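You operate a simulated robot arm through the tools that you are given. There is no shell and no other tool.

You run a simulated robot arm. Do the job below in one go: nothing can be reset, and whatever is moved stays where it is left.

JOB
Put two scoops of ice into the lunch cooler and close it.
Fine: lift the lid off, use the ice scoop and stand it back where it was, put the lid on, stand the carry handle up. Spill nothing. Set down upright: ice scoop.

The check looks at the end state, three seconds after you hand in, the way a careful person would. Anything else that was tipped, shoved, dropped, spilled or broken makes it a failure. A push-on lid holds only when it is set on centred and level and pressed home; a screw cap is set on level and turned clockwise until tight.

ROBOT AND FRAMES
A 6-joint arm with a two-finger parallel gripper, fixed in place. Base frame: the origin is on the floor under the middle of its stand, x ahead of it, y to its left, z up; the work surface is at about z = 0.76. Lengths are in m, angles in degrees, forces in N, time in s.
With the tool pointing down near the work surface it reaches from about 0.3 to 0.74 m from the base axis. Its first joint turns from -66.0 to 66.0 degrees. Payload 2.45 kg.
The tool frame sits at the grasp point between the pads (the TCP): z along the fingers, y along the line on which they close. The tips reach 0.024 m beyond it. The gripper opens to 0.068 m. The fingers are 0.017 m wide and 0.01 m thick; the gripper's body (0.04 by 0.07 m) begins 0.041 m behind the TCP.
Orientation is that of the tool frame in the base frame, as [roll, pitch, yaw] about the fixed x, y, z axes, in that order (R = Rz(yaw) Ry(pitch) Rx(roll)). With the fingers straight down and closing along the base's y, the tool's x points along the base's -x, its y along +y and its z along -z.

CONTROLS
- The arm moves only by the tool apply_moves. Its argument "steps" is one flat list of numbers, 7 for each row, row after row: the gripper command, from -1 (shut) to 1 (fully open), values between in proportion, then the shift along the tool's x, y, z in m, then the turn, a rotation vector about the tool's x, y, z in degrees. In form: [gripper, x, y, z, wx, wy, wz, gripper, x, y, z, wx, wy, wz, ...]. A call has 1 to 20 rows; each row shifts and turns the commanded pose from where the row before left it, along the tool's axes as they then stand. Each row takes 0.2 s and may step no farther than 0.05 m and 8.6 degrees from the row before; otherwise, or with a gripper value out of range, the whole call is refused. A pose out of reach is approached as far as the arm can. The call stops where the force on the tool passes 40 N (or 10 N more than at its start, if that is more) or the arm is blocked; 0.2 s more then pass. Each finger travels about 0.108 m/s and halts on what it meets, pressing with about 30 N; the grip force reading is that of the motor and also rises with nothing between the fingers. The clock runs only during rows and for 0.2 s after the last one: add rows that do not move to give the fingers time. It gives the time, the measured TCP pose, the force on the tool (base axes), the opening and the grip force at its end, in the units of the frame above (readings bear some noise), with the torque about the TCP (base axes, N m) and any sound that the robot's microphone picked up.
- Cameras (640 x 400 px; columns grow to the right, rows downward): "scene" is fixed at [0.1708, 0.4242, 1.4543]; the picture's right is [-0.68, -0.74, 0.00], its down [-0.48, 0.44, -0.76] and it looks along [0.56, -0.52, -0.65] (base axes); focal length 259 px, centre (320, 200). "wrist" rides on the gripper at [0.084, 0.011, -0.075] in the tool frame; the picture's right is [-0.13, 0.99, 0.00], its down [-0.60, -0.08, -0.79] and it looks along [-0.79, -0.10, 0.61] (tool axes); focal length 251 px, centre (320, 200). There is no depth. A picture from a camera that has moved, and an enlarged one, comes with that camera's place and axes in the base frame and with its lens.
- grab_frame(camera): a new picture of that camera. It takes no simulated time.
- zoom(camera, box): a new picture of the part [left, top, right, bottom] of that camera's present view, enlarged. It takes no simulated time.
- sign_off(): hands the job in; it is judged then, once.

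Nothing tells you positions but the pictures and the camera data. Unless the task says otherwise, let go and move clear before handing in.

The tools are called after "Request:" as a command line: name --argument value ..., lists and objects as JSON in quotes. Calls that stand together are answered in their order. apply_moves: Moves the arm, as the interface text tells. Its arguments: {"type":"object","properties":{"steps":{"type":"array"}},"required":["steps"]} The other tools are called the same way: grab_frame (camera) takes a picture; zoom (camera, box) takes an enlarged picture of a part of a camera's view; sign_off () hands the job in.

At the start:

```text
time_s: 0.0
tcp_pos: [0.499, -0.06, 1.2484]
ee_rot: [179.9, -0.1, 180.0]
wrist_force: [-0.6, 0.2, -0.2]
wrist_torque: [0.0, 0.04, -0.01]
width: 0.0679
gripper_force: 0.0
```

scene: 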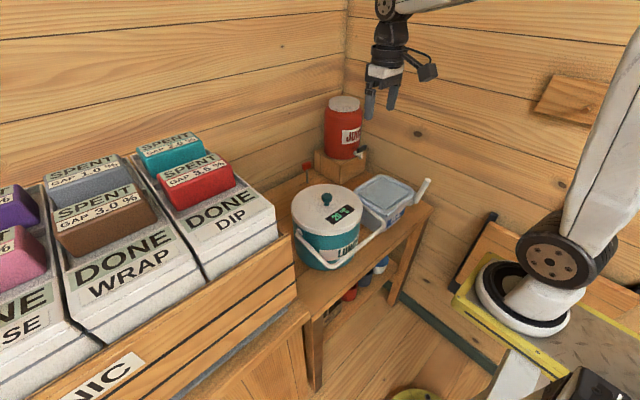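
wrist: 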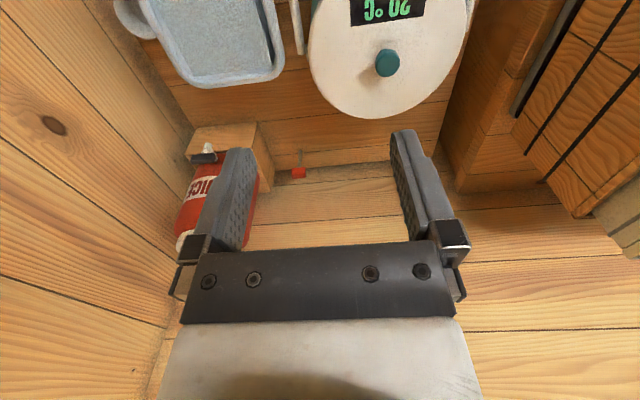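

I see a teal lunch cooler with a white lid, a knob and a display, a carry handle folded down at the front, and a translucent tub with a white scoop handle beside it. I'll zoom in to locate them before moving.

Request:
zoom --camera "scene" --box '[260, 150, 460, 275]'

Request:
zoom --camera "wrist" --box '[100, 0, 500, 200]'

Request:
zoom --camera "scene" --box '[340, 160, 440, 222]'

```text
3.20 times, centred on (360, 212) of scene
camera zoom: at [0.1708, 0.4242, 1.4543], right [-0.68, -0.74, 0.0], down [-0.48, 0.44, -0.76], along [0.56, -0.52, -0.65], focal length 828 px, centre (192, 160)
```

zoom: 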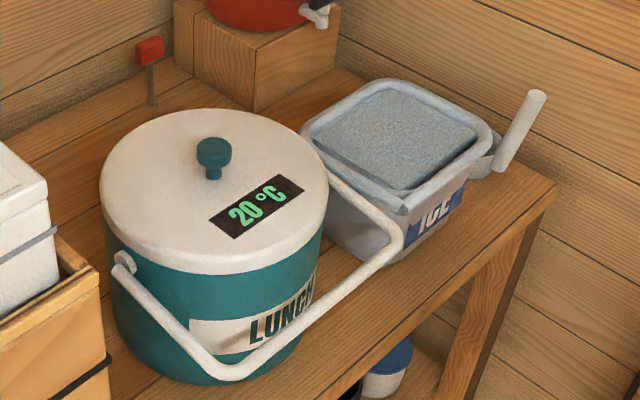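

```text
1.60 times, centred on (300, 100) of wrist
camera zoom: at [0.4154, -0.0489, 1.3229], right [0.13, 0.99, 0.0], down [0.6, -0.08, 0.79], along [0.79, -0.1, -0.61], focal length 402 px, centre (352, 360)
```

zoom: 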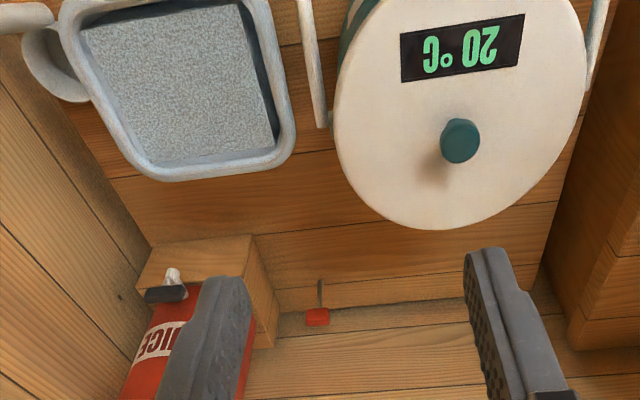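

```text
6.40 times, centred on (390, 191) of scene
camera zoom: at [0.1708, 0.4242, 1.4543], right [-0.68, -0.74, 0.0], down [-0.48, 0.44, -0.76], along [0.56, -0.52, -0.65], focal length 1655 px, centre (-128, 258)
```

zoom: 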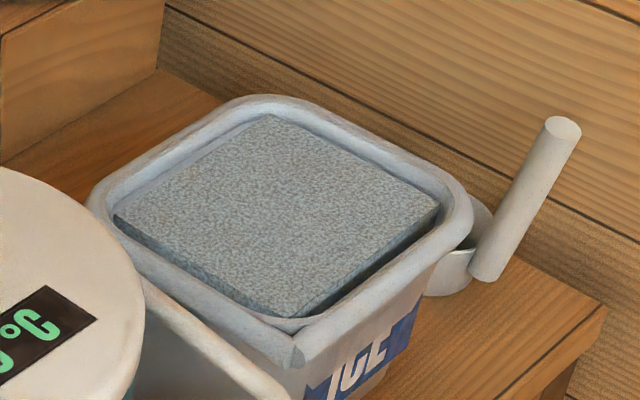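

The knob is at about (0.58, 0.02, 0.977). I'll pull the arm back towards the base so the wrist camera sees the whole table.

Request:
apply_moves --steps '[1, 0.05, 0, 0, 0, 0, 0, 1, 0.05, 0, 0, 0, 0, 0, 1, 0.05, 0, 0, 0, 0, 0, 1, 0, 0, 0, 0, 0, 0]'

Request:
grab_frame --camera "wrist"

Request:
grab_frame --camera "scene"

```text
time_s: 1.0
tcp_pos: [0.3742, -0.0632, 1.2464]
ee_rot: [180.0, -0.1, -179.9]
wrist_force: [-1.4, 0.2, -0.5]
wrist_torque: [0.01, 0.01, 0.03]
width: 0.0681
gripper_force: 0.0
out of reach, approached as far as the arm can: row 3
```

```text
taken
camera wrist: at [0.2901, -0.0525, 1.3205], right [0.13, 0.99, 0.0], down [0.61, -0.08, 0.79], along [0.79, -0.1, -0.61], focal length 251 px, centre (320, 200)
```

wrist: 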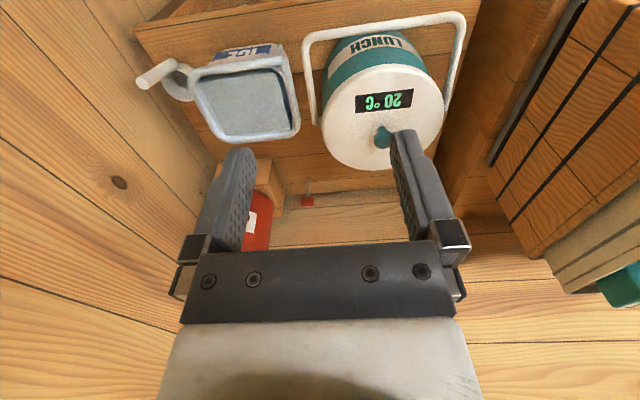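

```text
taken
```

scene: 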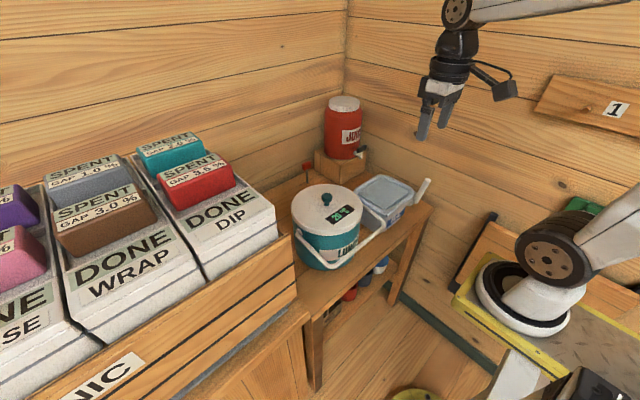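

Request:
zoom --camera "wrist" --box '[120, 0, 320, 125]'

Request:
zoom --camera "wrist" --box '[280, 0, 500, 220]'

Request:
zoom --camera "scene" --box '[240, 80, 440, 205]'

```text
3.20 times, centred on (220, 62) of wrist
camera zoom: at [0.2901, -0.0525, 1.3205], right [0.13, 0.99, 0.0], down [0.61, -0.08, 0.79], along [0.79, -0.1, -0.61], focal length 805 px, centre (640, 640)
```

zoom: 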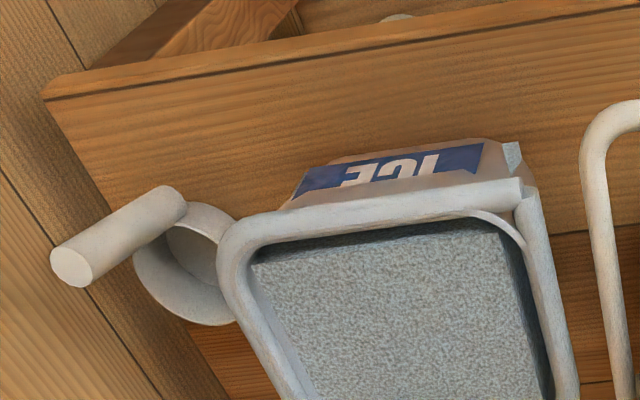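

```text
1.82 times, centred on (390, 110) of wrist
camera zoom: at [0.2901, -0.0525, 1.3205], right [0.13, 0.99, 0.0], down [0.61, -0.08, 0.79], along [0.79, -0.1, -0.61], focal length 457 px, centre (193, 364)
```

zoom: 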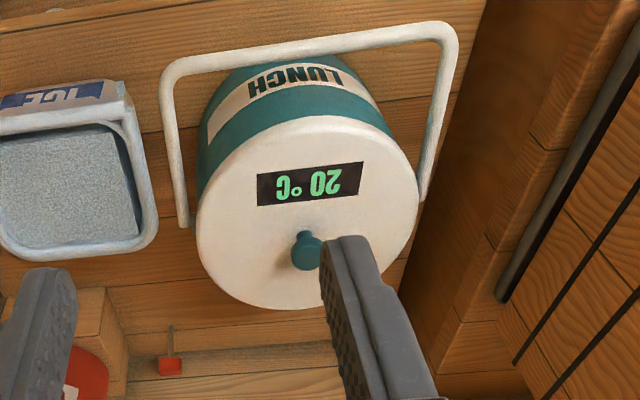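

```text
3.20 times, centred on (340, 142) of scene
camera zoom: at [0.1708, 0.4242, 1.4543], right [-0.68, -0.74, 0.0], down [-0.48, 0.44, -0.76], along [0.56, -0.52, -0.65], focal length 828 px, centre (256, 384)
```

zoom: 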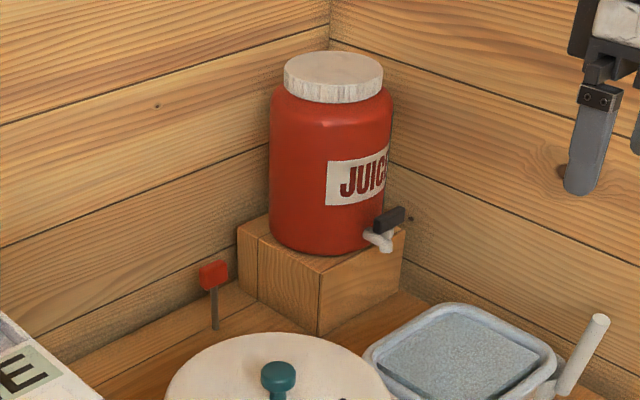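

The scoop stands on the -y side of the ice bin, with its handle rising nearly vertically near (0.47, -0.365). I'll move so the wrist camera looks along -y for a close view of the scoop and bin.

Request:
apply_moves --steps '[1, -0.02, -0.01, 0.035, 0, 0, 0, 1, -0.02, -0.01, 0.035, 0, 0, 0, 1, -0.02, -0.01, 0.035, 0, 0, 0, 1, -0.02, -0.01, 0.035, 0, 0, 0, 1, 0, 0, 0, 0, 0, 8.2, 1, 0, 0, 0, 0, 0, 8.2, 1, 0, 0, 0, 0, 0, 8.2, 1, 0, 0, 0, 0, 0, 8.2, 1, 0, 0, 0, 0, 0, 8.2, 1, 0, 0, 0, 0, 0, 8.2, 1, 0, 0, 0, 0, 0, 8.2, 1, 0, 0, 0, 0, 0, 8.2, 1, 0, 0, 0, 0, 0, 8.2, 1, 0, 0, 0, 0, 0, 8.2, 1, 0, 0, 0, 0, 0, 8.0, 1, 0, 0, 0, 0, 0, 0]'

Request:
grab_frame --camera "wrist"

Request:
grab_frame --camera "scene"

```text
time_s: 4.4
tcp_pos: [0.4534, -0.1019, 1.1076]
ee_rot: [180.0, 0.0, 89.9]
wrist_force: [-0.7, -0.2, -0.8]
wrist_torque: [-0.01, 0.01, -0.01]
width: 0.0679
gripper_force: 0.0
```

```text
taken
camera wrist: at [0.4656, -0.0191, 1.1808], right [0.99, -0.13, 0.0], down [-0.08, -0.6, 0.79], along [-0.1, -0.79, -0.61], focal length 251 px, centre (320, 200)
```

wrist: 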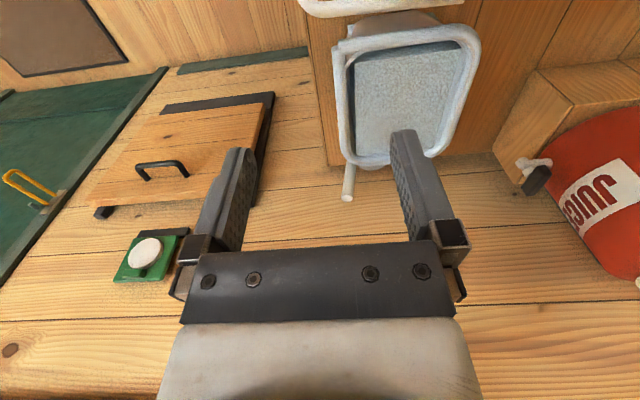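

```text
taken
```

scene: 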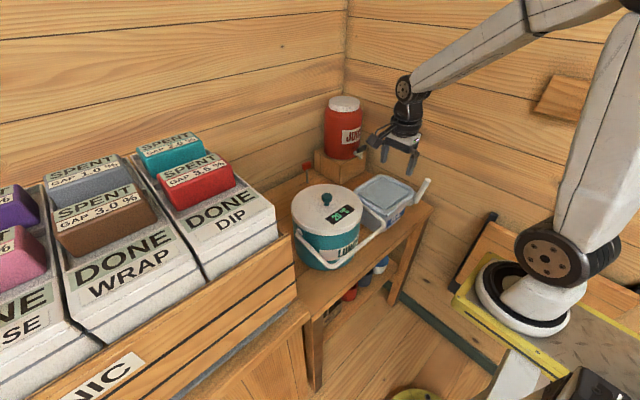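

The bin hides the scoop from this side, so I'll view it from the robot's side at lower height with the tool turned back.

Request:
apply_moves --steps '[1, -0.036, -0.024, 0, 0, 0, 0, 1, -0.036, -0.024, 0, 0, 0, 0, 1, -0.036, -0.024, 0, 0, 0, 0, 1, -0.036, -0.024, 0, 0, 0, 0, 1, -0.036, -0.024, 0, 0, 0, 0, 1, 0, 0, 0, 0, 0, -8.2, 1, 0, 0, 0, 0, 0, -8.2, 1, 0, 0, 0, 0, 0, -8.2, 1, 0, 0, 0, 0, 0, -8.2, 1, 0, 0, 0, 0, 0, -8.2, 1, 0, 0, 0, 0, 0, -8.2, 1, 0, 0, 0, 0, 0, -8.2, 1, 0, 0, 0, 0, 0, -8.2, 1, 0, 0, 0, 0, 0, -8.2, 1, 0, 0, 0, 0, 0, -8.2, 1, 0, 0, 0, 0, 0, -8.0, 1, 0, 0, 0.03, 0, 0, 0, 1, 0, 0, 0, 0, 0, 0]'

Request:
grab_frame --camera "wrist"

Request:
zoom --camera "wrist" --box '[160, 0, 480, 200]'

```text
time_s: 8.2
tcp_pos: [0.3344, -0.2834, 1.0772]
ee_rot: [-180.0, 0.0, 180.0]
wrist_force: [0.1, -0.1, 0.3]
wrist_torque: [0.0, 0.02, 0.0]
width: 0.0678
gripper_force: 0.1
```

```text
taken
camera wrist: at [0.25, -0.2722, 1.1512], right [0.13, 0.99, 0.0], down [0.6, -0.08, 0.79], along [0.79, -0.1, -0.61], focal length 251 px, centre (320, 200)
```

wrist: 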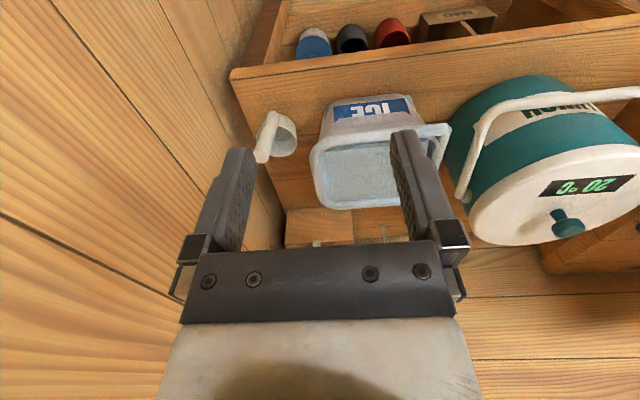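

```text
2.00 times, centred on (320, 100) of wrist
camera zoom: at [0.25, -0.2722, 1.1512], right [0.13, 0.99, 0.0], down [0.6, -0.08, 0.79], along [0.79, -0.1, -0.61], focal length 503 px, centre (320, 400)
```

zoom: 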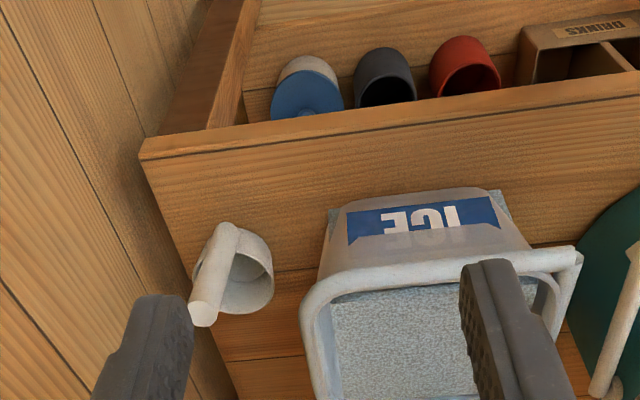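

Request:
zoom --camera "wrist" --box '[230, 90, 330, 180]'

Request:
zoom --camera "wrist" --box '[300, 80, 460, 220]'

Request:
zoom --camera "wrist" --box '[430, 60, 640, 260]'

```text
4.44 times, centred on (280, 135) of wrist
camera zoom: at [0.25, -0.2722, 1.1512], right [0.13, 0.99, 0.0], down [0.6, -0.08, 0.79], along [0.79, -0.1, -0.61], focal length 1118 px, centre (498, 489)
```

zoom: 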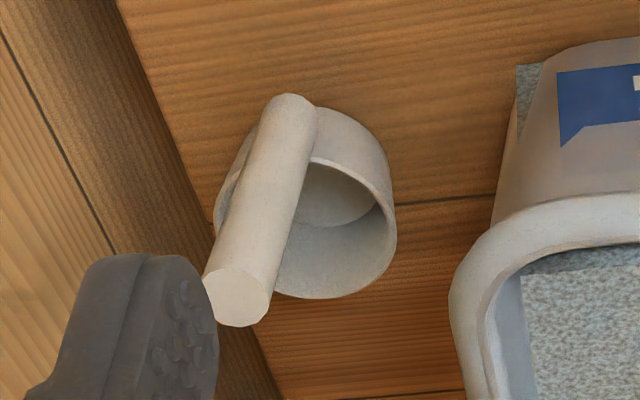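

```text
2.86 times, centred on (380, 150) of wrist
camera zoom: at [0.25, -0.2722, 1.1512], right [0.13, 0.99, 0.0], down [0.6, -0.08, 0.79], along [0.79, -0.1, -0.61], focal length 718 px, centre (149, 343)
```

zoom: 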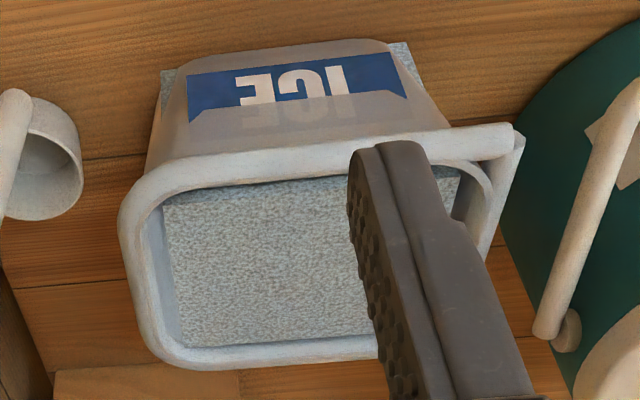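

```text
2.00 times, centred on (535, 160) of wrist
camera zoom: at [0.25, -0.2722, 1.1512], right [0.13, 0.99, 0.0], down [0.6, -0.08, 0.79], along [0.79, -0.1, -0.61], focal length 503 px, centre (-110, 280)
```

zoom: 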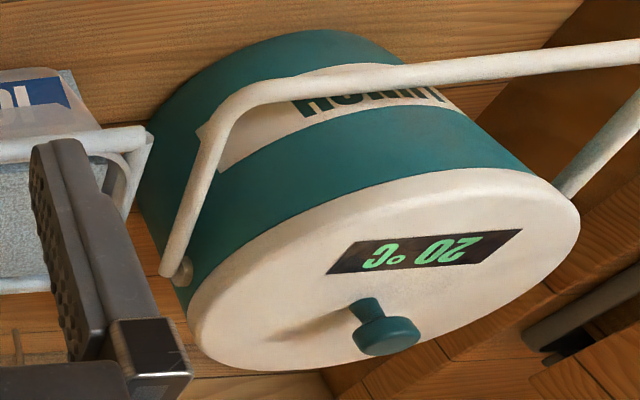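

The lid knob comes out at about (0.582, 0.0215, 0.977), the lid top at z≈0.948, the bin at x 0.465–0.615 and y -0.32 to -0.14, and the scoop cup near (0.52, -0.38). First I'll go above the knob and check alignment.

Request:
apply_moves --steps '[1, -0.0276, 0.0339, 0, 0, 0, 0, 1, -0.0276, 0.0339, 0, 0, 0, 0, 1, -0.0276, 0.0339, 0, 0, 0, 0, 1, -0.0276, 0.0339, 0, 0, 0, 0, 1, -0.0276, 0.0339, 0, 0, 0, 0, 1, -0.0276, 0.0339, 0, 0, 0, 0, 1, -0.0276, 0.0339, 0, 0, 0, 0, 1, -0.0276, 0.0339, 0, 0, 0, 0, 1, -0.0276, 0.0339, 0, 0, 0, 0, 1, 0, 0, 0, 0, 0, 0]'

Request:
grab_frame --camera "wrist"

Request:
zoom --camera "scene" --box '[260, 110, 460, 275]'

```text
time_s: 10.4
tcp_pos: [0.5829, 0.0221, 1.0778]
ee_rot: [-180.0, 0.1, 179.9]
wrist_force: [0.4, 0.4, -0.6]
wrist_torque: [-0.01, 0.02, 0.01]
width: 0.0681
gripper_force: 0.0
```

```text
taken
camera wrist: at [0.4992, 0.0329, 1.1517], right [0.13, 0.99, 0.0], down [0.6, -0.08, 0.79], along [0.79, -0.1, -0.61], focal length 251 px, centre (320, 200)
```

wrist: 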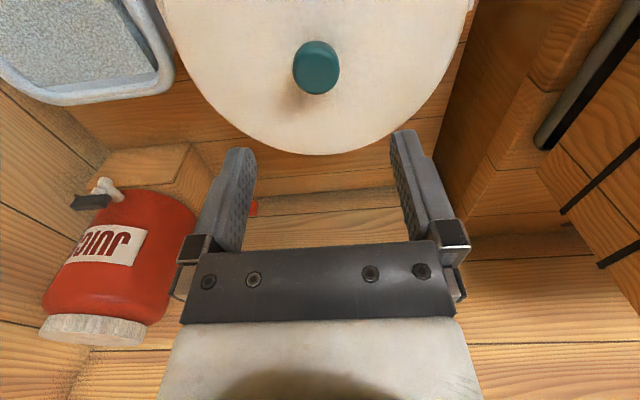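

```text
2.42 times, centred on (360, 192) of scene
camera zoom: at [0.1708, 0.4242, 1.4543], right [-0.68, -0.74, 0.0], down [-0.48, 0.44, -0.76], along [0.56, -0.52, -0.65], focal length 627 px, centre (223, 218)
```

zoom: 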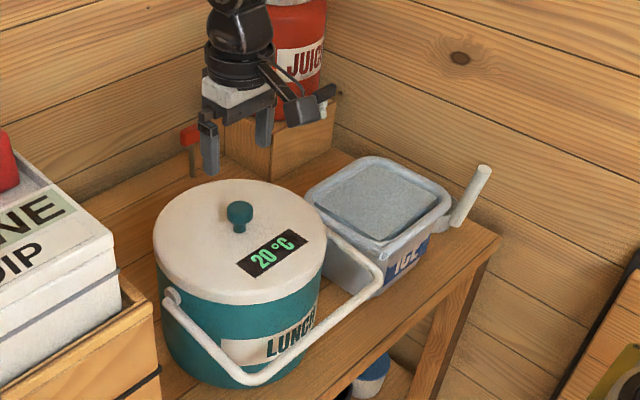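

The knob is right below the gripper. I'll descend around it.

Request:
apply_moves --steps '[1, 0.001, 0, 0.025, 0, 0, 0, 1, 0.001, -0.0005, 0.025, 0, 0, 0, 1, 0, -0.0005, 0.02, 0, 0, 0, 1, 0, 0, 0.01, 0, 0, 0, 1, 0, 0, 0, 0, 0, 0]'

Request:
grab_frame --camera "wrist"

Request:
zoom --camera "scene" --box '[280, 130, 380, 230]'

```text
time_s: 11.6
tcp_pos: [0.5821, 0.0219, 0.9967]
ee_rot: [-180.0, 0.0, 179.9]
wrist_force: [-0.1, -0.7, -0.7]
wrist_torque: [0.0, -0.04, 0.04]
width: 0.0678
gripper_force: 0.1
```

```text
taken
camera wrist: at [0.4978, 0.0319, 1.071], right [0.13, 0.99, 0.0], down [0.6, -0.08, 0.79], along [0.79, -0.1, -0.61], focal length 251 px, centre (320, 200)
```

wrist: 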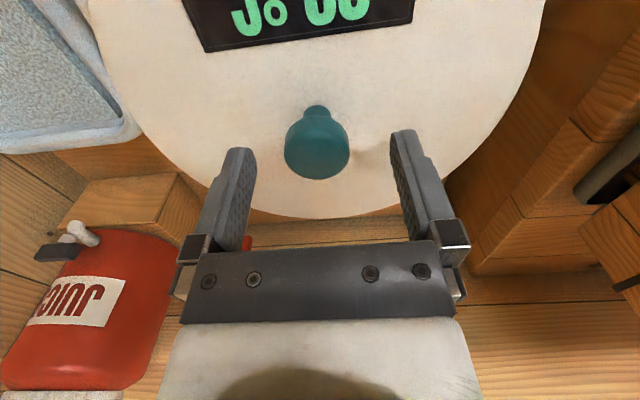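

```text
4.00 times, centred on (330, 180) of scene
camera zoom: at [0.1708, 0.4242, 1.4543], right [-0.68, -0.74, 0.0], down [-0.48, 0.44, -0.76], along [0.56, -0.52, -0.65], focal length 1035 px, centre (280, 280)
```

zoom: 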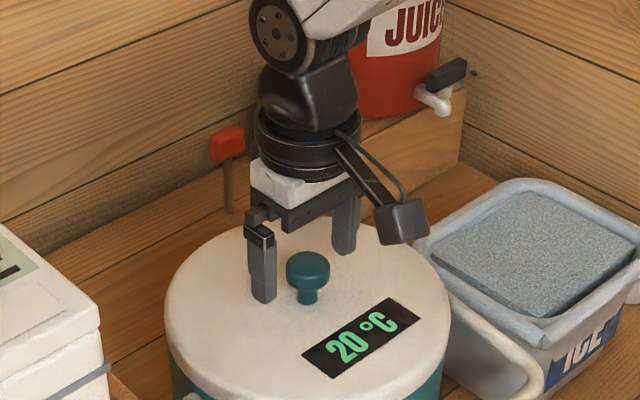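

Alignment is good. I'll lower the last 2 cm and close on the knob.

Request:
apply_moves --steps '[1, 0.003, -0.001, 0.01, 0, 0, 0, 1, 0, 0, 0.01, 0, 0, 0, 1, 0, 0, 0, 0, 0, 0, -1, 0, 0, 0, 0, 0, 0, -1, 0, 0, 0, 0, 0, 0, -1, 0, 0, 0, 0, 0, 0]'

Request:
grab_frame --camera "wrist"

Request:
zoom --camera "scene" --box '[280, 130, 380, 230]'

```text
time_s: 13.0
tcp_pos: [0.5776, 0.0201, 0.9779]
ee_rot: [-180.0, 0.0, -180.0]
wrist_force: [0.8, -0.2, 0.3]
wrist_torque: [-0.05, -0.02, 0.02]
width: 0.0311
gripper_force: 30.1
heard: snap
```

```text
taken
camera wrist: at [0.4945, 0.0313, 1.0508], right [0.13, 0.99, 0.0], down [0.6, -0.08, 0.79], along [0.79, -0.1, -0.61], focal length 251 px, centre (320, 200)
```

wrist: 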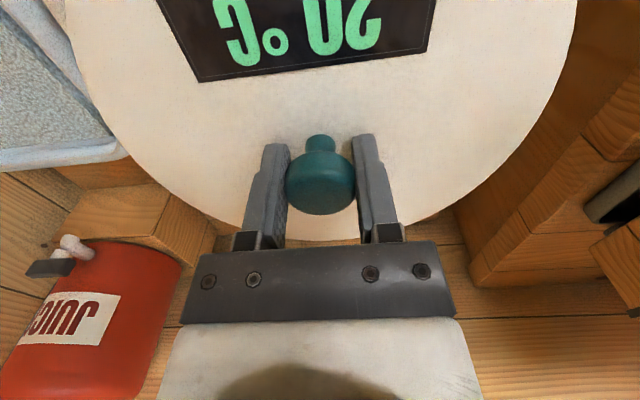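

```text
4.00 times, centred on (330, 180) of scene
camera zoom: at [0.1709, 0.4242, 1.4543], right [-0.68, -0.74, 0.0], down [-0.48, 0.44, -0.76], along [0.56, -0.52, -0.65], focal length 1035 px, centre (280, 280)
```

zoom: 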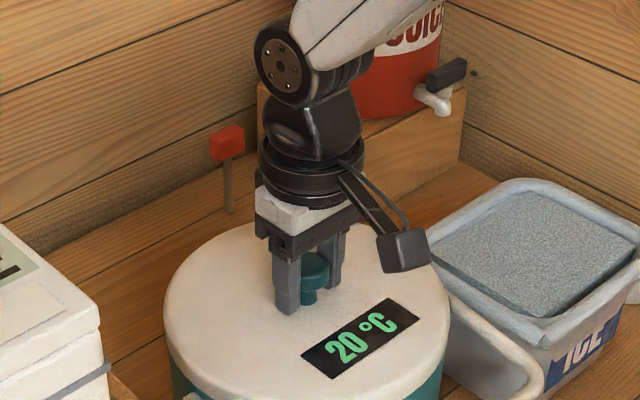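

The knob is gripped (0.031 m), and the microphone picked up a snap, perhaps the lid's catch. I'll lift gently and check that the cooler stays put.

Request:
apply_moves --steps '[-1, 0, 0, -0.005, 0, 0, 0, -1, 0, 0, -0.005, 0, 0, 0, -1, 0, 0, -0.01, 0, 0, 0, -1, 0, 0, 0, 0, 0, 0]'

Request:
zoom --camera "scene" --box '[260, 130, 440, 290]'

```text
time_s: 14.0
tcp_pos: [0.5781, 0.0208, 0.9979]
ee_rot: [-180.0, 0.0, 179.9]
wrist_force: [-0.1, -0.2, -1.5]
wrist_torque: [0.01, 0.02, -0.01]
width: 0.0308
gripper_force: 30.2
```

```text
2.50 times, centred on (350, 210) of scene
camera zoom: at [0.1709, 0.4242, 1.4543], right [-0.68, -0.74, 0.0], down [-0.48, 0.44, -0.76], along [0.56, -0.52, -0.65], focal length 647 px, centre (245, 175)
```

zoom: 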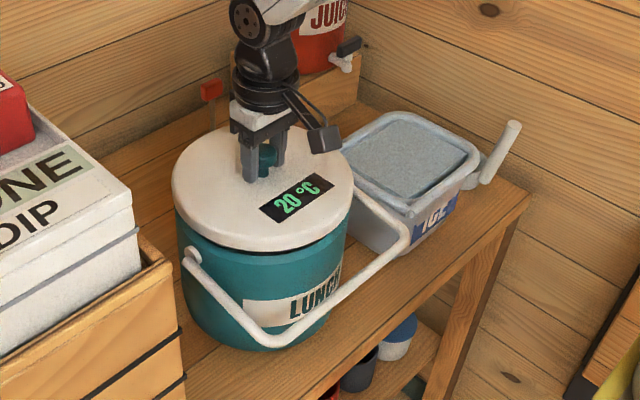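

The lid came free and the cooler hasn't moved. I'll lift it well clear and carry it to the open table area behind the bin, at about (0.722, -0.15).

Request:
apply_moves --steps '[-1, 0, 0, -0.03, 0, 0, 0, -1, 0, 0, -0.03, 0, 0, 0, -1, 0, 0, -0.03, 0, 0, 0, -1, -0.018, -0.0214, -0.005, 0, 0, 0, -1, -0.018, -0.0214, 0, 0, 0, 0, -1, -0.018, -0.0214, 0, 0, 0, 0, -1, -0.018, -0.0214, 0, 0, 0, 0, -1, -0.018, -0.0214, 0, 0, 0, 0, -1, -0.018, -0.0214, 0, 0, 0, 0, -1, -0.018, -0.0214, 0, 0, 0, 0, -1, -0.018, -0.0214, 0, 0, 0, 0, -1, 0, 0, 0, 0, 0, 0]'

Request:
grab_frame --camera "wrist"

Request:
grab_frame --camera "scene"

```text
time_s: 16.6
tcp_pos: [0.7227, -0.1499, 1.0921]
ee_rot: [-179.9, 0.0, -180.0]
wrist_force: [0.6, -1.4, -1.2]
wrist_torque: [-0.03, -0.01, -0.02]
width: 0.031
gripper_force: 29.8
```

```text
taken
camera wrist: at [0.6388, -0.1404, 1.166], right [0.13, 0.99, 0.0], down [0.6, -0.08, 0.79], along [0.79, -0.1, -0.61], focal length 251 px, centre (320, 200)
```

wrist: 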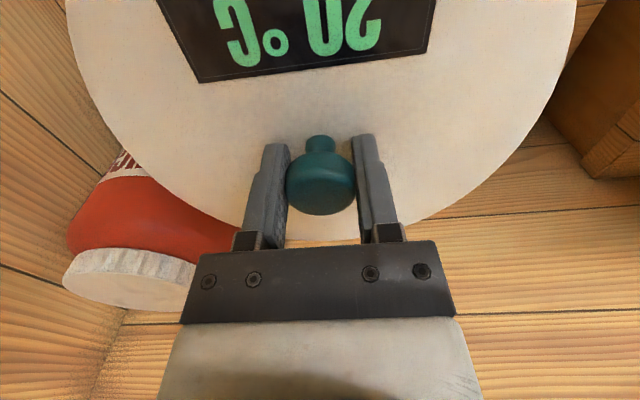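

```text
taken
```

scene: 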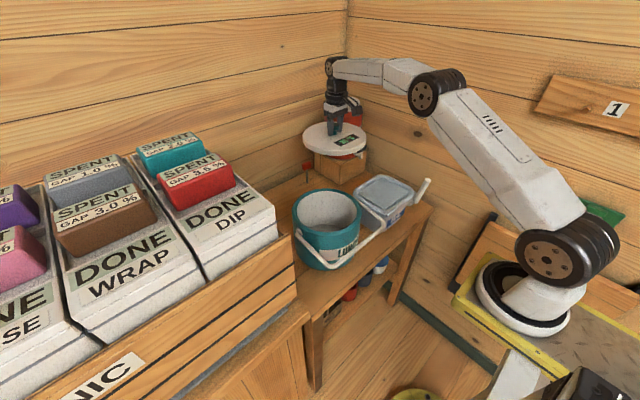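

Request:
zoom --camera "scene" --box '[270, 90, 450, 270]'

```text
2.22 times, centred on (360, 180) of scene
camera zoom: at [0.1709, 0.4242, 1.4543], right [-0.68, -0.74, 0.0], down [-0.48, 0.44, -0.76], along [0.56, -0.52, -0.65], focal length 575 px, centre (231, 244)
```

zoom: 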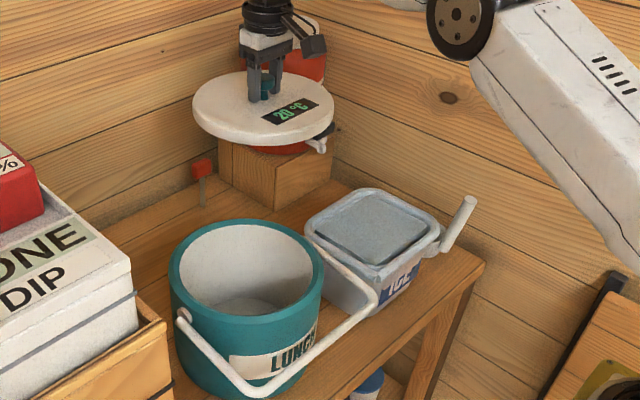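

The cooler is open and empty. I'll nudge the lid slightly for clearance from the bin and start lowering it.

Request:
apply_moves --steps '[-1, -0.003, 0.013, 0, 0, 0, 0, -1, 0, 0, 0.04, 0, 0, 0, -1, 0, 0, 0.04, 0, 0, 0, -1, 0, 0, 0.04, 0, 0, 0, -1, 0, 0, 0.03, 0, 0, 0, -1, 0, 0, 0, 0, 0, 0]'

Request:
zoom --camera "scene" --box '[270, 90, 450, 270]'

Request:
grab_frame --camera "wrist"

```text
time_s: 18.0
tcp_pos: [0.7258, -0.1374, 0.9429]
ee_rot: [-179.9, 0.0, 180.0]
wrist_force: [0.1, 0.9, -1.4]
wrist_torque: [0.02, 0.0, 0.01]
width: 0.0308
gripper_force: 29.9
```

```text
2.22 times, centred on (360, 180) of scene
camera zoom: at [0.1709, 0.4242, 1.4543], right [-0.68, -0.74, 0.0], down [-0.48, 0.44, -0.76], along [0.56, -0.52, -0.65], focal length 575 px, centre (231, 244)
```

zoom: 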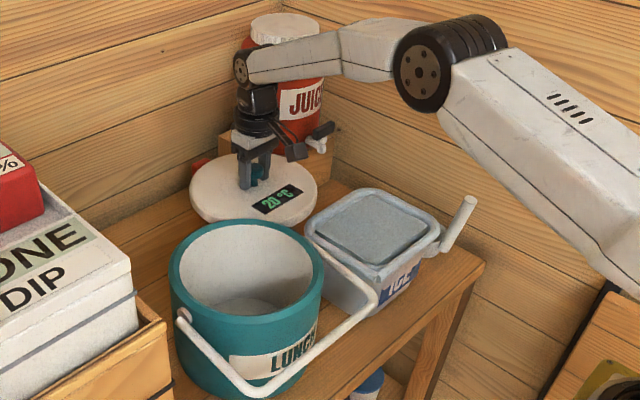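

```text
taken
camera wrist: at [0.6409, -0.1271, 1.0159], right [0.13, 0.99, 0.0], down [0.6, -0.08, 0.79], along [0.79, -0.1, -0.61], focal length 251 px, centre (320, 200)
```

wrist: 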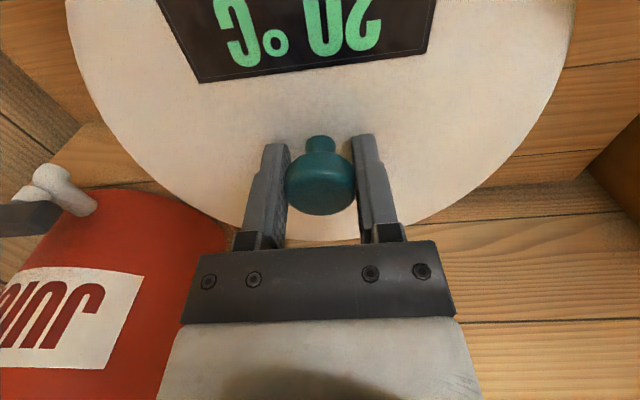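

There's clearance all round, and the arm stays above the cooler and bin. I'll continue lowering in small steps until it touches.

Request:
apply_moves --steps '[-1, 0, 0, 0.03, 0, 0, 0, -1, 0, 0, 0.03, 0, 0, 0, -1, 0, 0, 0.02, 0, 0, 0, -1, 0, 0, 0.01, 0, 0, 0, -1, 0, 0, 0.01, 0, 0, 0, -1, 0, 0, 0, 0, 0, 0]'

Request:
zoom --camera "scene" --box '[270, 90, 450, 270]'

```text
time_s: 19.4
tcp_pos: [0.7242, -0.1371, 0.8419]
ee_rot: [-180.0, 0.1, 180.0]
wrist_force: [-0.7, -0.6, -1.2]
wrist_torque: [0.03, -0.04, 0.0]
width: 0.0305
gripper_force: 29.9
```

```text
2.22 times, centred on (360, 180) of scene
camera zoom: at [0.1709, 0.4242, 1.4543], right [-0.68, -0.74, 0.0], down [-0.48, 0.44, -0.76], along [0.56, -0.52, -0.65], focal length 575 px, centre (231, 244)
```

zoom: 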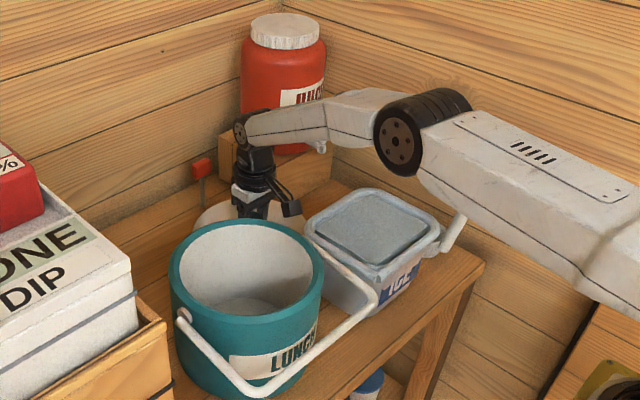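

Request:
apply_moves --steps '[-1, 0, 0, 0.005, 0, 0, 0, -1, 0, 0, 0.005, 0, 0, 0, -1, 0, 0, 0.005, 0, 0, 0, -1, 0, 0, 0.005, 0, 0, 0, -1, 0, 0, 0, 0, 0, 0]'

```text
time_s: 20.6
tcp_pos: [0.7263, -0.1372, 0.822]
ee_rot: [180.0, 0.0, 180.0]
wrist_force: [0.5, -0.7, -1.4]
wrist_torque: [-0.01, 0.01, 0.01]
width: 0.0305
gripper_force: 30.0
```

Request:
apply_moves --steps '[-1, 0, 0, 0.004, 0, 0, 0, -1, 0, 0, 0.004, 0, 0, 0, -1, 0, 0, 0, 0, 0, 0]'

Request:
grab_frame --camera "wrist"

```text
time_s: 21.4
tcp_pos: [0.7251, -0.1361, 0.8147]
ee_rot: [-180.0, 0.0, 180.0]
wrist_force: [-1.7, 0.5, 1.4]
wrist_torque: [-0.01, 0.09, 0.0]
width: 0.0307
gripper_force: 30.1
```

```text
taken
camera wrist: at [0.641, -0.1271, 0.8884], right [0.13, 0.99, 0.0], down [0.6, -0.08, 0.79], along [0.79, -0.1, -0.61], focal length 251 px, centre (320, 200)
```

wrist: 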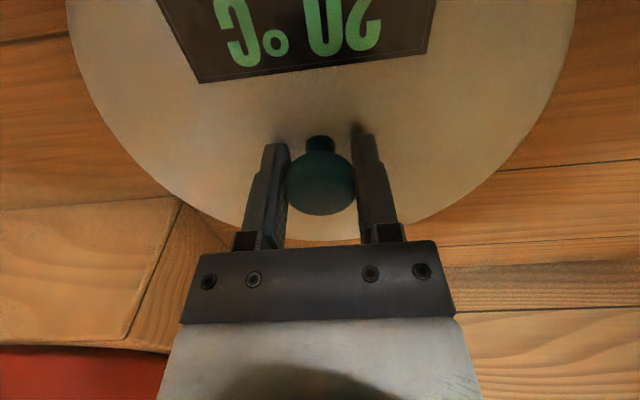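

The force reading has changed sign, so the lid is touching the table. I'll press one more millimetre to confirm, then release.

Request:
apply_moves --steps '[-1, 0, 0, 0.002, 0, 0, 0, -1, 0, 0, 0, 0, 0, 0]'

```text
time_s: 22.0
tcp_pos: [0.7246, -0.1372, 0.813]
ee_rot: [-179.9, 0.2, 180.0]
wrist_force: [-8.9, 0.2, 19.4]
wrist_torque: [0.03, 0.36, 0.0]
width: 0.0307
gripper_force: 30.2
```

Contact confirmed: the lid rests on the table with TCP z≈0.814. I'll release and lift off.

Request:
apply_moves --steps '[-1, 0, 0, -0.0015, 0, 0, 0, 0.6, 0, 0, 0, 0, 0, 0, 0.6, 0, 0, 0, 0, 0, 0, 0.6, 0, 0, -0.02, 0, 0, 0, 0.6, 0, 0, -0.04, 0, 0, 0, 0.6, 0, 0, -0.04, 0, 0, 0, 1, 0, 0, -0.04, 0, 0, 0, 1, 0, 0, -0.04, 0, 0, 0, 1, 0, 0, -0.04, 0, 0, 0, 1, 0, 0, -0.04, 0, 0, 0, 1, 0, 0, 0, 0, 0, 0]'

Request:
grab_frame --camera "wrist"

Request:
zoom --camera "scene" --box '[270, 90, 450, 270]'

```text
time_s: 24.4
tcp_pos: [0.7244, -0.1388, 1.0739]
ee_rot: [-179.9, -0.1, -179.9]
wrist_force: [0.0, -0.3, -0.3]
wrist_torque: [-0.01, 0.01, 0.01]
width: 0.0677
gripper_force: 0.0
```

```text
taken
camera wrist: at [0.6405, -0.1278, 1.1485], right [0.13, 0.99, 0.0], down [0.6, -0.08, 0.79], along [0.79, -0.1, -0.61], focal length 251 px, centre (320, 200)
```

wrist: 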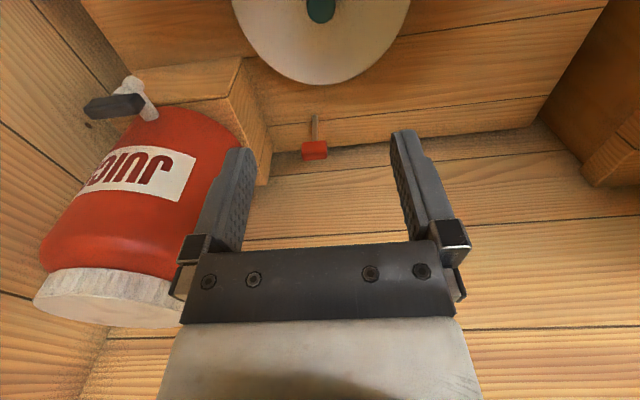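

```text
2.22 times, centred on (360, 180) of scene
camera zoom: at [0.1708, 0.4242, 1.4543], right [-0.68, -0.74, 0.0], down [-0.48, 0.44, -0.76], along [0.56, -0.52, -0.65], focal length 575 px, centre (231, 244)
```

zoom: 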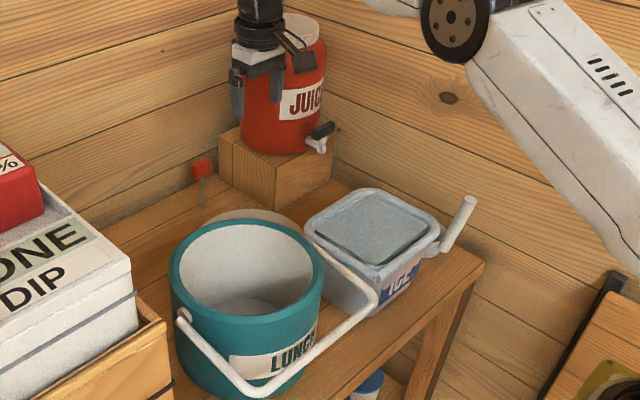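

The lid is parked clear of everything. Next I'll check whether the arm can pitch the tool forward, because a near-horizontal grip on the scoop handle would make scooping and pouring a simple roll.

Request:
apply_moves --steps '[1, 0.035, -0.014, -0.004, 0, 0, 0, 1, 0.035, -0.014, -0.004, 0, 0, 0, 1, 0.035, -0.014, -0.004, 0, 0, 0, 1, 0.035, -0.014, -0.004, 0, 0, 0, 1, 0.035, -0.014, -0.004, 0, 0, 0, 1, 0.035, -0.014, -0.004, 0, 0, 0, 1, 0.035, -0.014, -0.004, 0, 0, 0, 1, 0.035, -0.014, -0.004, 0, 0, 0, 1, 0, 0, 0, 0, -8.5, 0, 1, 0, 0, 0, 0, -8.5, 0, 1, 0, 0, 0, 0, -8.5, 0, 1, 0, 0, 0, 0, -8.5, 0, 1, 0, 0, 0, 0, -8.5, 0, 1, 0, 0, 0, 0, -8.5, 0, 1, 0, 0, 0, 0, -8.5, 0, 1, 0, 0, 0, 0, -8.5, 0, 1, 0, 0, 0, 0, -2, 0, 1, 0, 0, 0, 0, 0, 0]'

Request:
grab_frame --camera "wrist"

Request:
grab_frame --camera "scene"

```text
time_s: 28.2
tcp_pos: [0.4448, -0.2496, 1.1061]
ee_rot: [-180.0, 70.0, 179.9]
wrist_force: [-0.8, -0.6, -0.7]
wrist_torque: [-0.01, 0.01, 0.02]
width: 0.0679
gripper_force: 0.0
```

```text
taken
camera wrist: at [0.3457, -0.2392, 1.0512], right [0.04, 0.99, 0.12], down [-0.54, -0.08, 0.84], along [0.84, -0.1, 0.53], focal length 251 px, centre (320, 200)
```

wrist: 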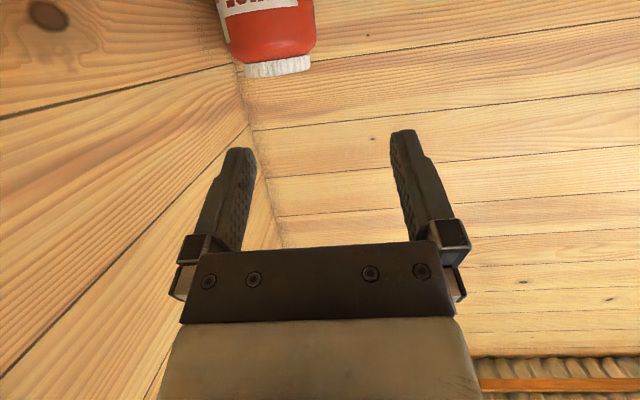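

```text
taken
```

scene: 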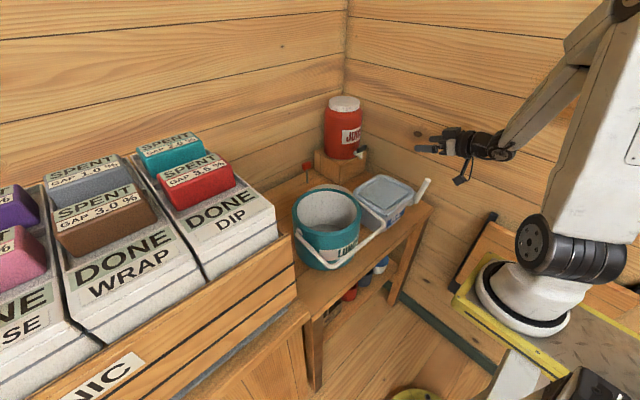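

The arm reaches a 70° forward pitch easily. Now I'll roll the tool half a turn so the wrist camera rides on top. That way I can see the scoop, and pouring will be the unroll.

Request:
apply_moves --steps '[1, 0, 0, 0, 0, 0, -8.6, 1, 0, 0, 0, 0, 0, -8.6, 1, 0, 0, 0, 0, 0, -8.6, 1, 0, 0, 0, 0, 0, -8.6, 1, 0, 0, 0, 0, 0, -8.6, 1, 0, 0, 0, 0, 0, -8.6, 1, 0, 0, 0, 0, 0, -8.6, 1, 0, 0, 0, 0, 0, -8.6, 1, 0, 0, 0, 0, 0, -8.6, 1, 0, 0, 0, 0, 0, -8.6, 1, 0, 0, 0, 0, 0, -8.6, 1, 0, 0, 0, 0, 0, -8.6, 1, 0, 0, 0, 0, 0, -8.6, 1, 0, 0, 0, 0, 0, -8.6, 1, 0, 0, 0, 0, 0, -8.6, 1, 0, 0, 0, 0, 0, -8.6, 1, 0, 0, 0, 0, 0, -8.6, 1, 0, 0, 0, 0, 0, -8.6, 1, 0, 0, 0, 0, 0, -8.6, 1, 0, 0, 0, 0, 0, -8.6]'

Request:
grab_frame --camera "wrist"

Request:
grab_frame --camera "scene"

```text
time_s: 32.4
tcp_pos: [0.6045, -0.0149, 1.607]
ee_rot: [-158.6, -68.4, -24.1]
wrist_force: [-1.0, -0.5, 0.6]
wrist_torque: [-0.01, 0.0, -0.02]
width: 0.0679
gripper_force: 0.1
out of reach, approached as far as the arm can: row 3, 4, 5, 6, 7, 8, 9, 10, 11, 12, 13, 14, 15, 16, 17, 18, 19, 20
```

```text
taken
camera wrist: at [0.5613, -0.0365, 1.7086], right [-0.11, -0.96, -0.25], down [-0.94, 0.18, -0.28], along [0.32, 0.21, -0.93], focal length 251 px, centre (320, 200)
```

wrist: 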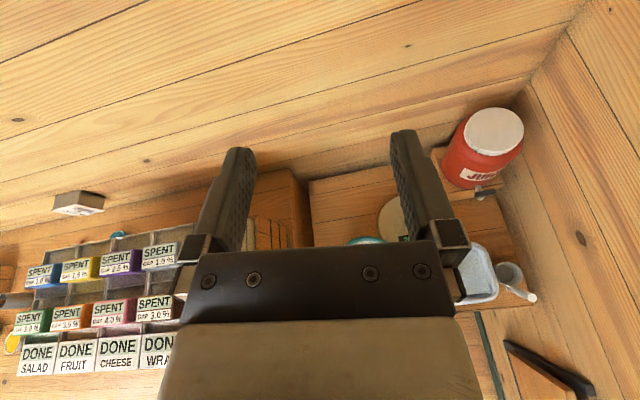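

```text
taken
```

scene: 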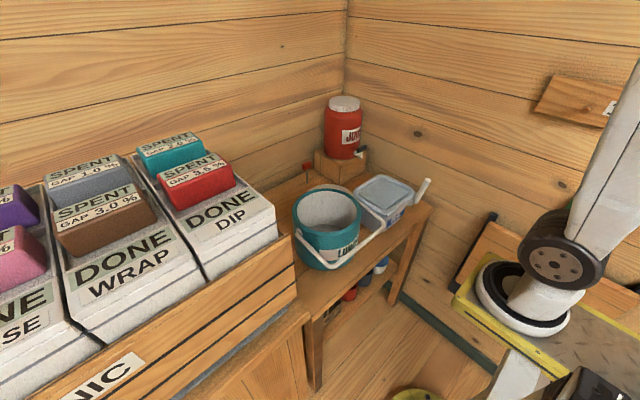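

That roll direction hit a wrist limit, and the arm wandered up to z≈1.6 without touching anything. The camera-up orientation was reached there, so I'll bring the arm down from this posture in free space.

Request:
apply_moves --steps '[1, -0.0375, 0.0164, 0.0013, 0, 0, 0, 1, -0.0375, 0.0164, 0.0013, 0, 0, 0, 1, -0.0375, 0.0164, 0.0013, 0, 0, 0, 1, -0.0375, 0.0164, 0.0013, 0, 0, 0, 1, 0, 0, 0, 0, 0, 0]'

Request:
grab_frame --camera "scene"

```text
time_s: 33.6
tcp_pos: [0.5571, -0.0038, 1.4574]
ee_rot: [-159.2, -68.6, -22.6]
wrist_force: [-0.5, 0.6, -0.6]
wrist_torque: [-0.04, 0.02, 0.02]
width: 0.0679
gripper_force: 0.0
out of reach, approached as far as the arm can: row 1, 2, 3, 4
```

```text
taken
```

scene: 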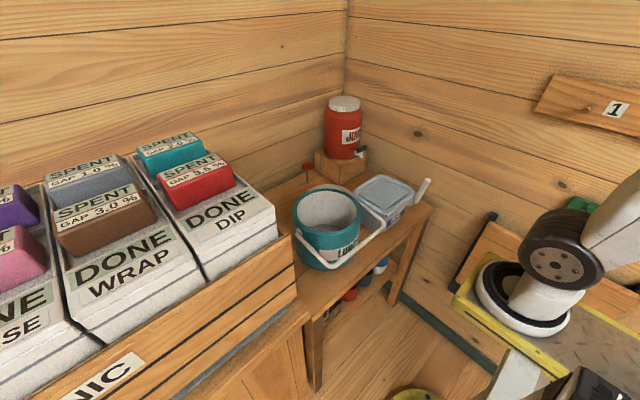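

The roll limit is still active, so I'll unroll the other way (back to camera-down) at this safe height.

Request:
apply_moves --steps '[1, 0, 0, 0, 0, 0, 8.6, 1, 0, 0, 0, 0, 0, 8.6, 1, 0, 0, 0, 0, 0, 8.6, 1, 0, 0, 0, 0, 0, 8.6, 1, 0, 0, 0, 0, 0, 8.6, 1, 0, 0, 0, 0, 0, 8.6, 1, 0, 0, 0, 0, 0, 8.6, 1, 0, 0, 0, 0, 0, 8.6, 1, 0, 0, 0, 0, 0, 8.6, 1, 0, 0, 0, 0, 0, 8.6, 1, 0, 0, 0, 0, 0, 0]'

Request:
grab_frame --camera "wrist"

```text
time_s: 36.0
tcp_pos: [0.5562, -0.0051, 1.4586]
ee_rot: [-110.1, 3.9, -91.4]
wrist_force: [-0.3, 0.7, -0.1]
wrist_torque: [0.0, 0.04, 0.01]
width: 0.0683
gripper_force: 0.1
```

```text
taken
camera wrist: at [0.4802, -0.0885, 1.4666], right [-0.34, 0.2, -0.92], down [-0.7, 0.6, 0.39], along [0.63, 0.78, -0.06], focal length 251 px, centre (320, 200)
```

wrist: 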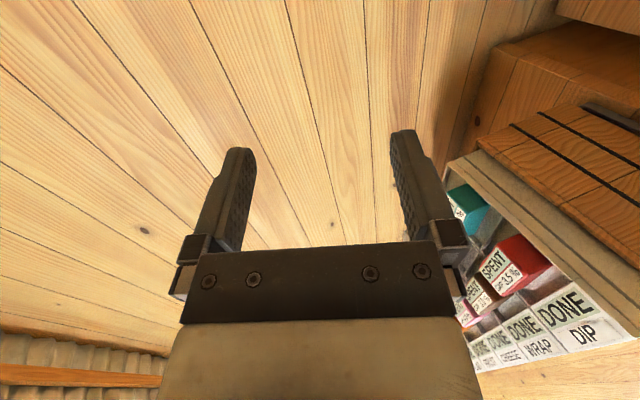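

Unrolling works here. I'll bring the arm down to a working height in this orientation and look at the posture.

Request:
apply_moves --steps '[1, 0.0269, 0.0343, -0.0049, 0, 0, 0, 1, 0.0269, 0.0343, -0.0049, 0, 0, 0, 1, 0.0269, 0.0343, -0.0049, 0, 0, 0, 1, 0.0269, 0.0343, -0.0049, 0, 0, 0, 1, 0.0269, 0.0343, -0.0049, 0, 0, 0, 1, 0.0269, 0.0343, -0.0049, 0, 0, 0, 1, 0, 0, 0, 0, 0, 0]'

Request:
grab_frame --camera "scene"

```text
time_s: 37.6
tcp_pos: [0.5016, -0.1436, 1.3363]
ee_rot: [-111.2, 4.1, -91.7]
wrist_force: [0.2, -0.2, 0.1]
wrist_torque: [0.03, 0.0, -0.02]
width: 0.0679
gripper_force: 0.1
out of reach, approached as far as the arm can: row 1, 2, 3, 4, 5, 6
```

```text
taken
```

scene: 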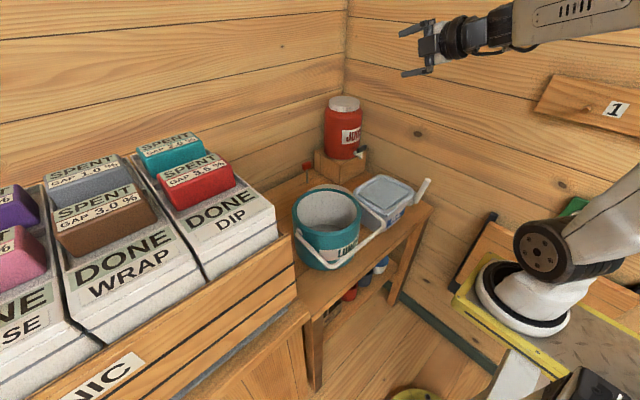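

Request:
apply_moves --steps '[1, 0, 0, 0, 0, 0, 8.6, 1, 0, 0, 0, 0, 0, 8.6, 1, 0, 0, 0, 0, 0, 8.6, 1, 0, 0, 0, 0, 0, 8.6, 1, 0, 0, 0, 0, 0, 8.6, 1, 0, 0, 0, 0, 0, 8.6, 1, 0, 0, 0, 0, 0, 8.6, 1, 0, 0, 0, 0, 0, 8.6, 1, 0, 0, 0, 0, 0, 8.6, 1, 0, 0, 0, 0, 0, 8.6, 1, 0, 0, 0, 0, 0, 0]'

Request:
grab_frame --camera "scene"

```text
time_s: 40.0
tcp_pos: [0.5024, -0.1425, 1.3377]
ee_rot: [179.7, 70.0, 179.6]
wrist_force: [-0.8, 0.2, -0.2]
wrist_torque: [-0.02, 0.01, 0.06]
width: 0.0677
gripper_force: 0.1
```

```text
taken
```

scene: 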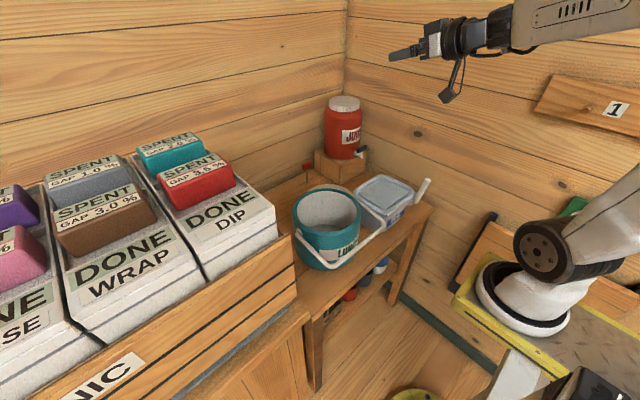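

Back at camera-down, 70° pitch. I'll go down to about (0.45, -0.25, 1.11), where this orientation worked before, then test rolling in the + direction.

Request:
apply_moves --steps '[1, 0.039, -0.0179, 0.005, 0, 0, 0, 1, 0.039, -0.0179, 0.005, 0, 0, 0, 1, 0.039, -0.0179, 0.005, 0, 0, 0, 1, 0.039, -0.0179, 0.005, 0, 0, 0, 1, 0.039, -0.0179, 0.005, 0, 0, 0, 1, 0.039, -0.0179, 0.005, 0, 0, 0, 1, 0, 0, 0, 0, 0, 0]'

Request:
grab_frame --camera "scene"

```text
time_s: 41.6
tcp_pos: [0.4484, -0.2491, 1.1076]
ee_rot: [-179.9, 70.0, -179.9]
wrist_force: [0.2, -0.5, -0.3]
wrist_torque: [0.01, -0.01, 0.0]
width: 0.0679
gripper_force: 0.0
```

```text
taken
```

scene: 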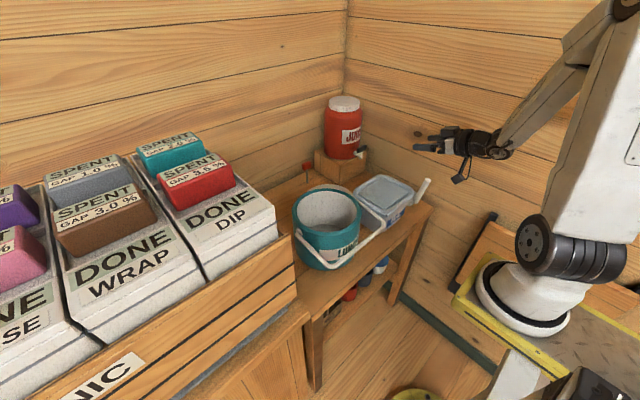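

Request:
apply_moves --steps '[1, 0, 0, 0, 0, 0, 8.5, 1, 0, 0, 0, 0, 0, 8.5, 1, 0, 0, 0, 0, 0, 8.5, 1, 0, 0, 0, 0, 0, 8.5, 1, 0, 0, 0, 0, 0, 8.5, 1, 0, 0, 0, 0, 0, 8.5, 1, 0, 0, 0, 0, 0, 8.5, 1, 0, 0, 0, 0, 0, 8.5, 1, 0, 0, 0, 0, 0, 8.5, 1, 0, 0, 0, 0, 0, 8.5]'

```text
time_s: 43.8
tcp_pos: [0.4495, -0.2497, 1.1073]
ee_rot: [110.0, 4.6, 91.7]
wrist_force: [0.5, 0.5, 0.6]
wrist_torque: [0.0, -0.01, -0.05]
width: 0.0683
gripper_force: 0.1
```

Request:
apply_moves --steps '[1, 0, 0, 0, 0, 0, 8.5, 1, 0, 0, 0, 0, 0, 8.5, 1, 0, 0, 0, 0, 0, 8.5, 1, 0, 0, 0, 0, 0, 8.5, 1, 0, 0, 0, 0, 0, 8.5, 1, 0, 0, 0, 0, 0, 8.5]'

```text
time_s: 45.2
tcp_pos: [0.4492, -0.2498, 1.1058]
ee_rot: [117.7, -42.7, 70.5]
wrist_force: [-0.2, 0.1, -0.2]
wrist_torque: [-0.01, -0.01, 0.03]
width: 0.0679
gripper_force: 0.0
```

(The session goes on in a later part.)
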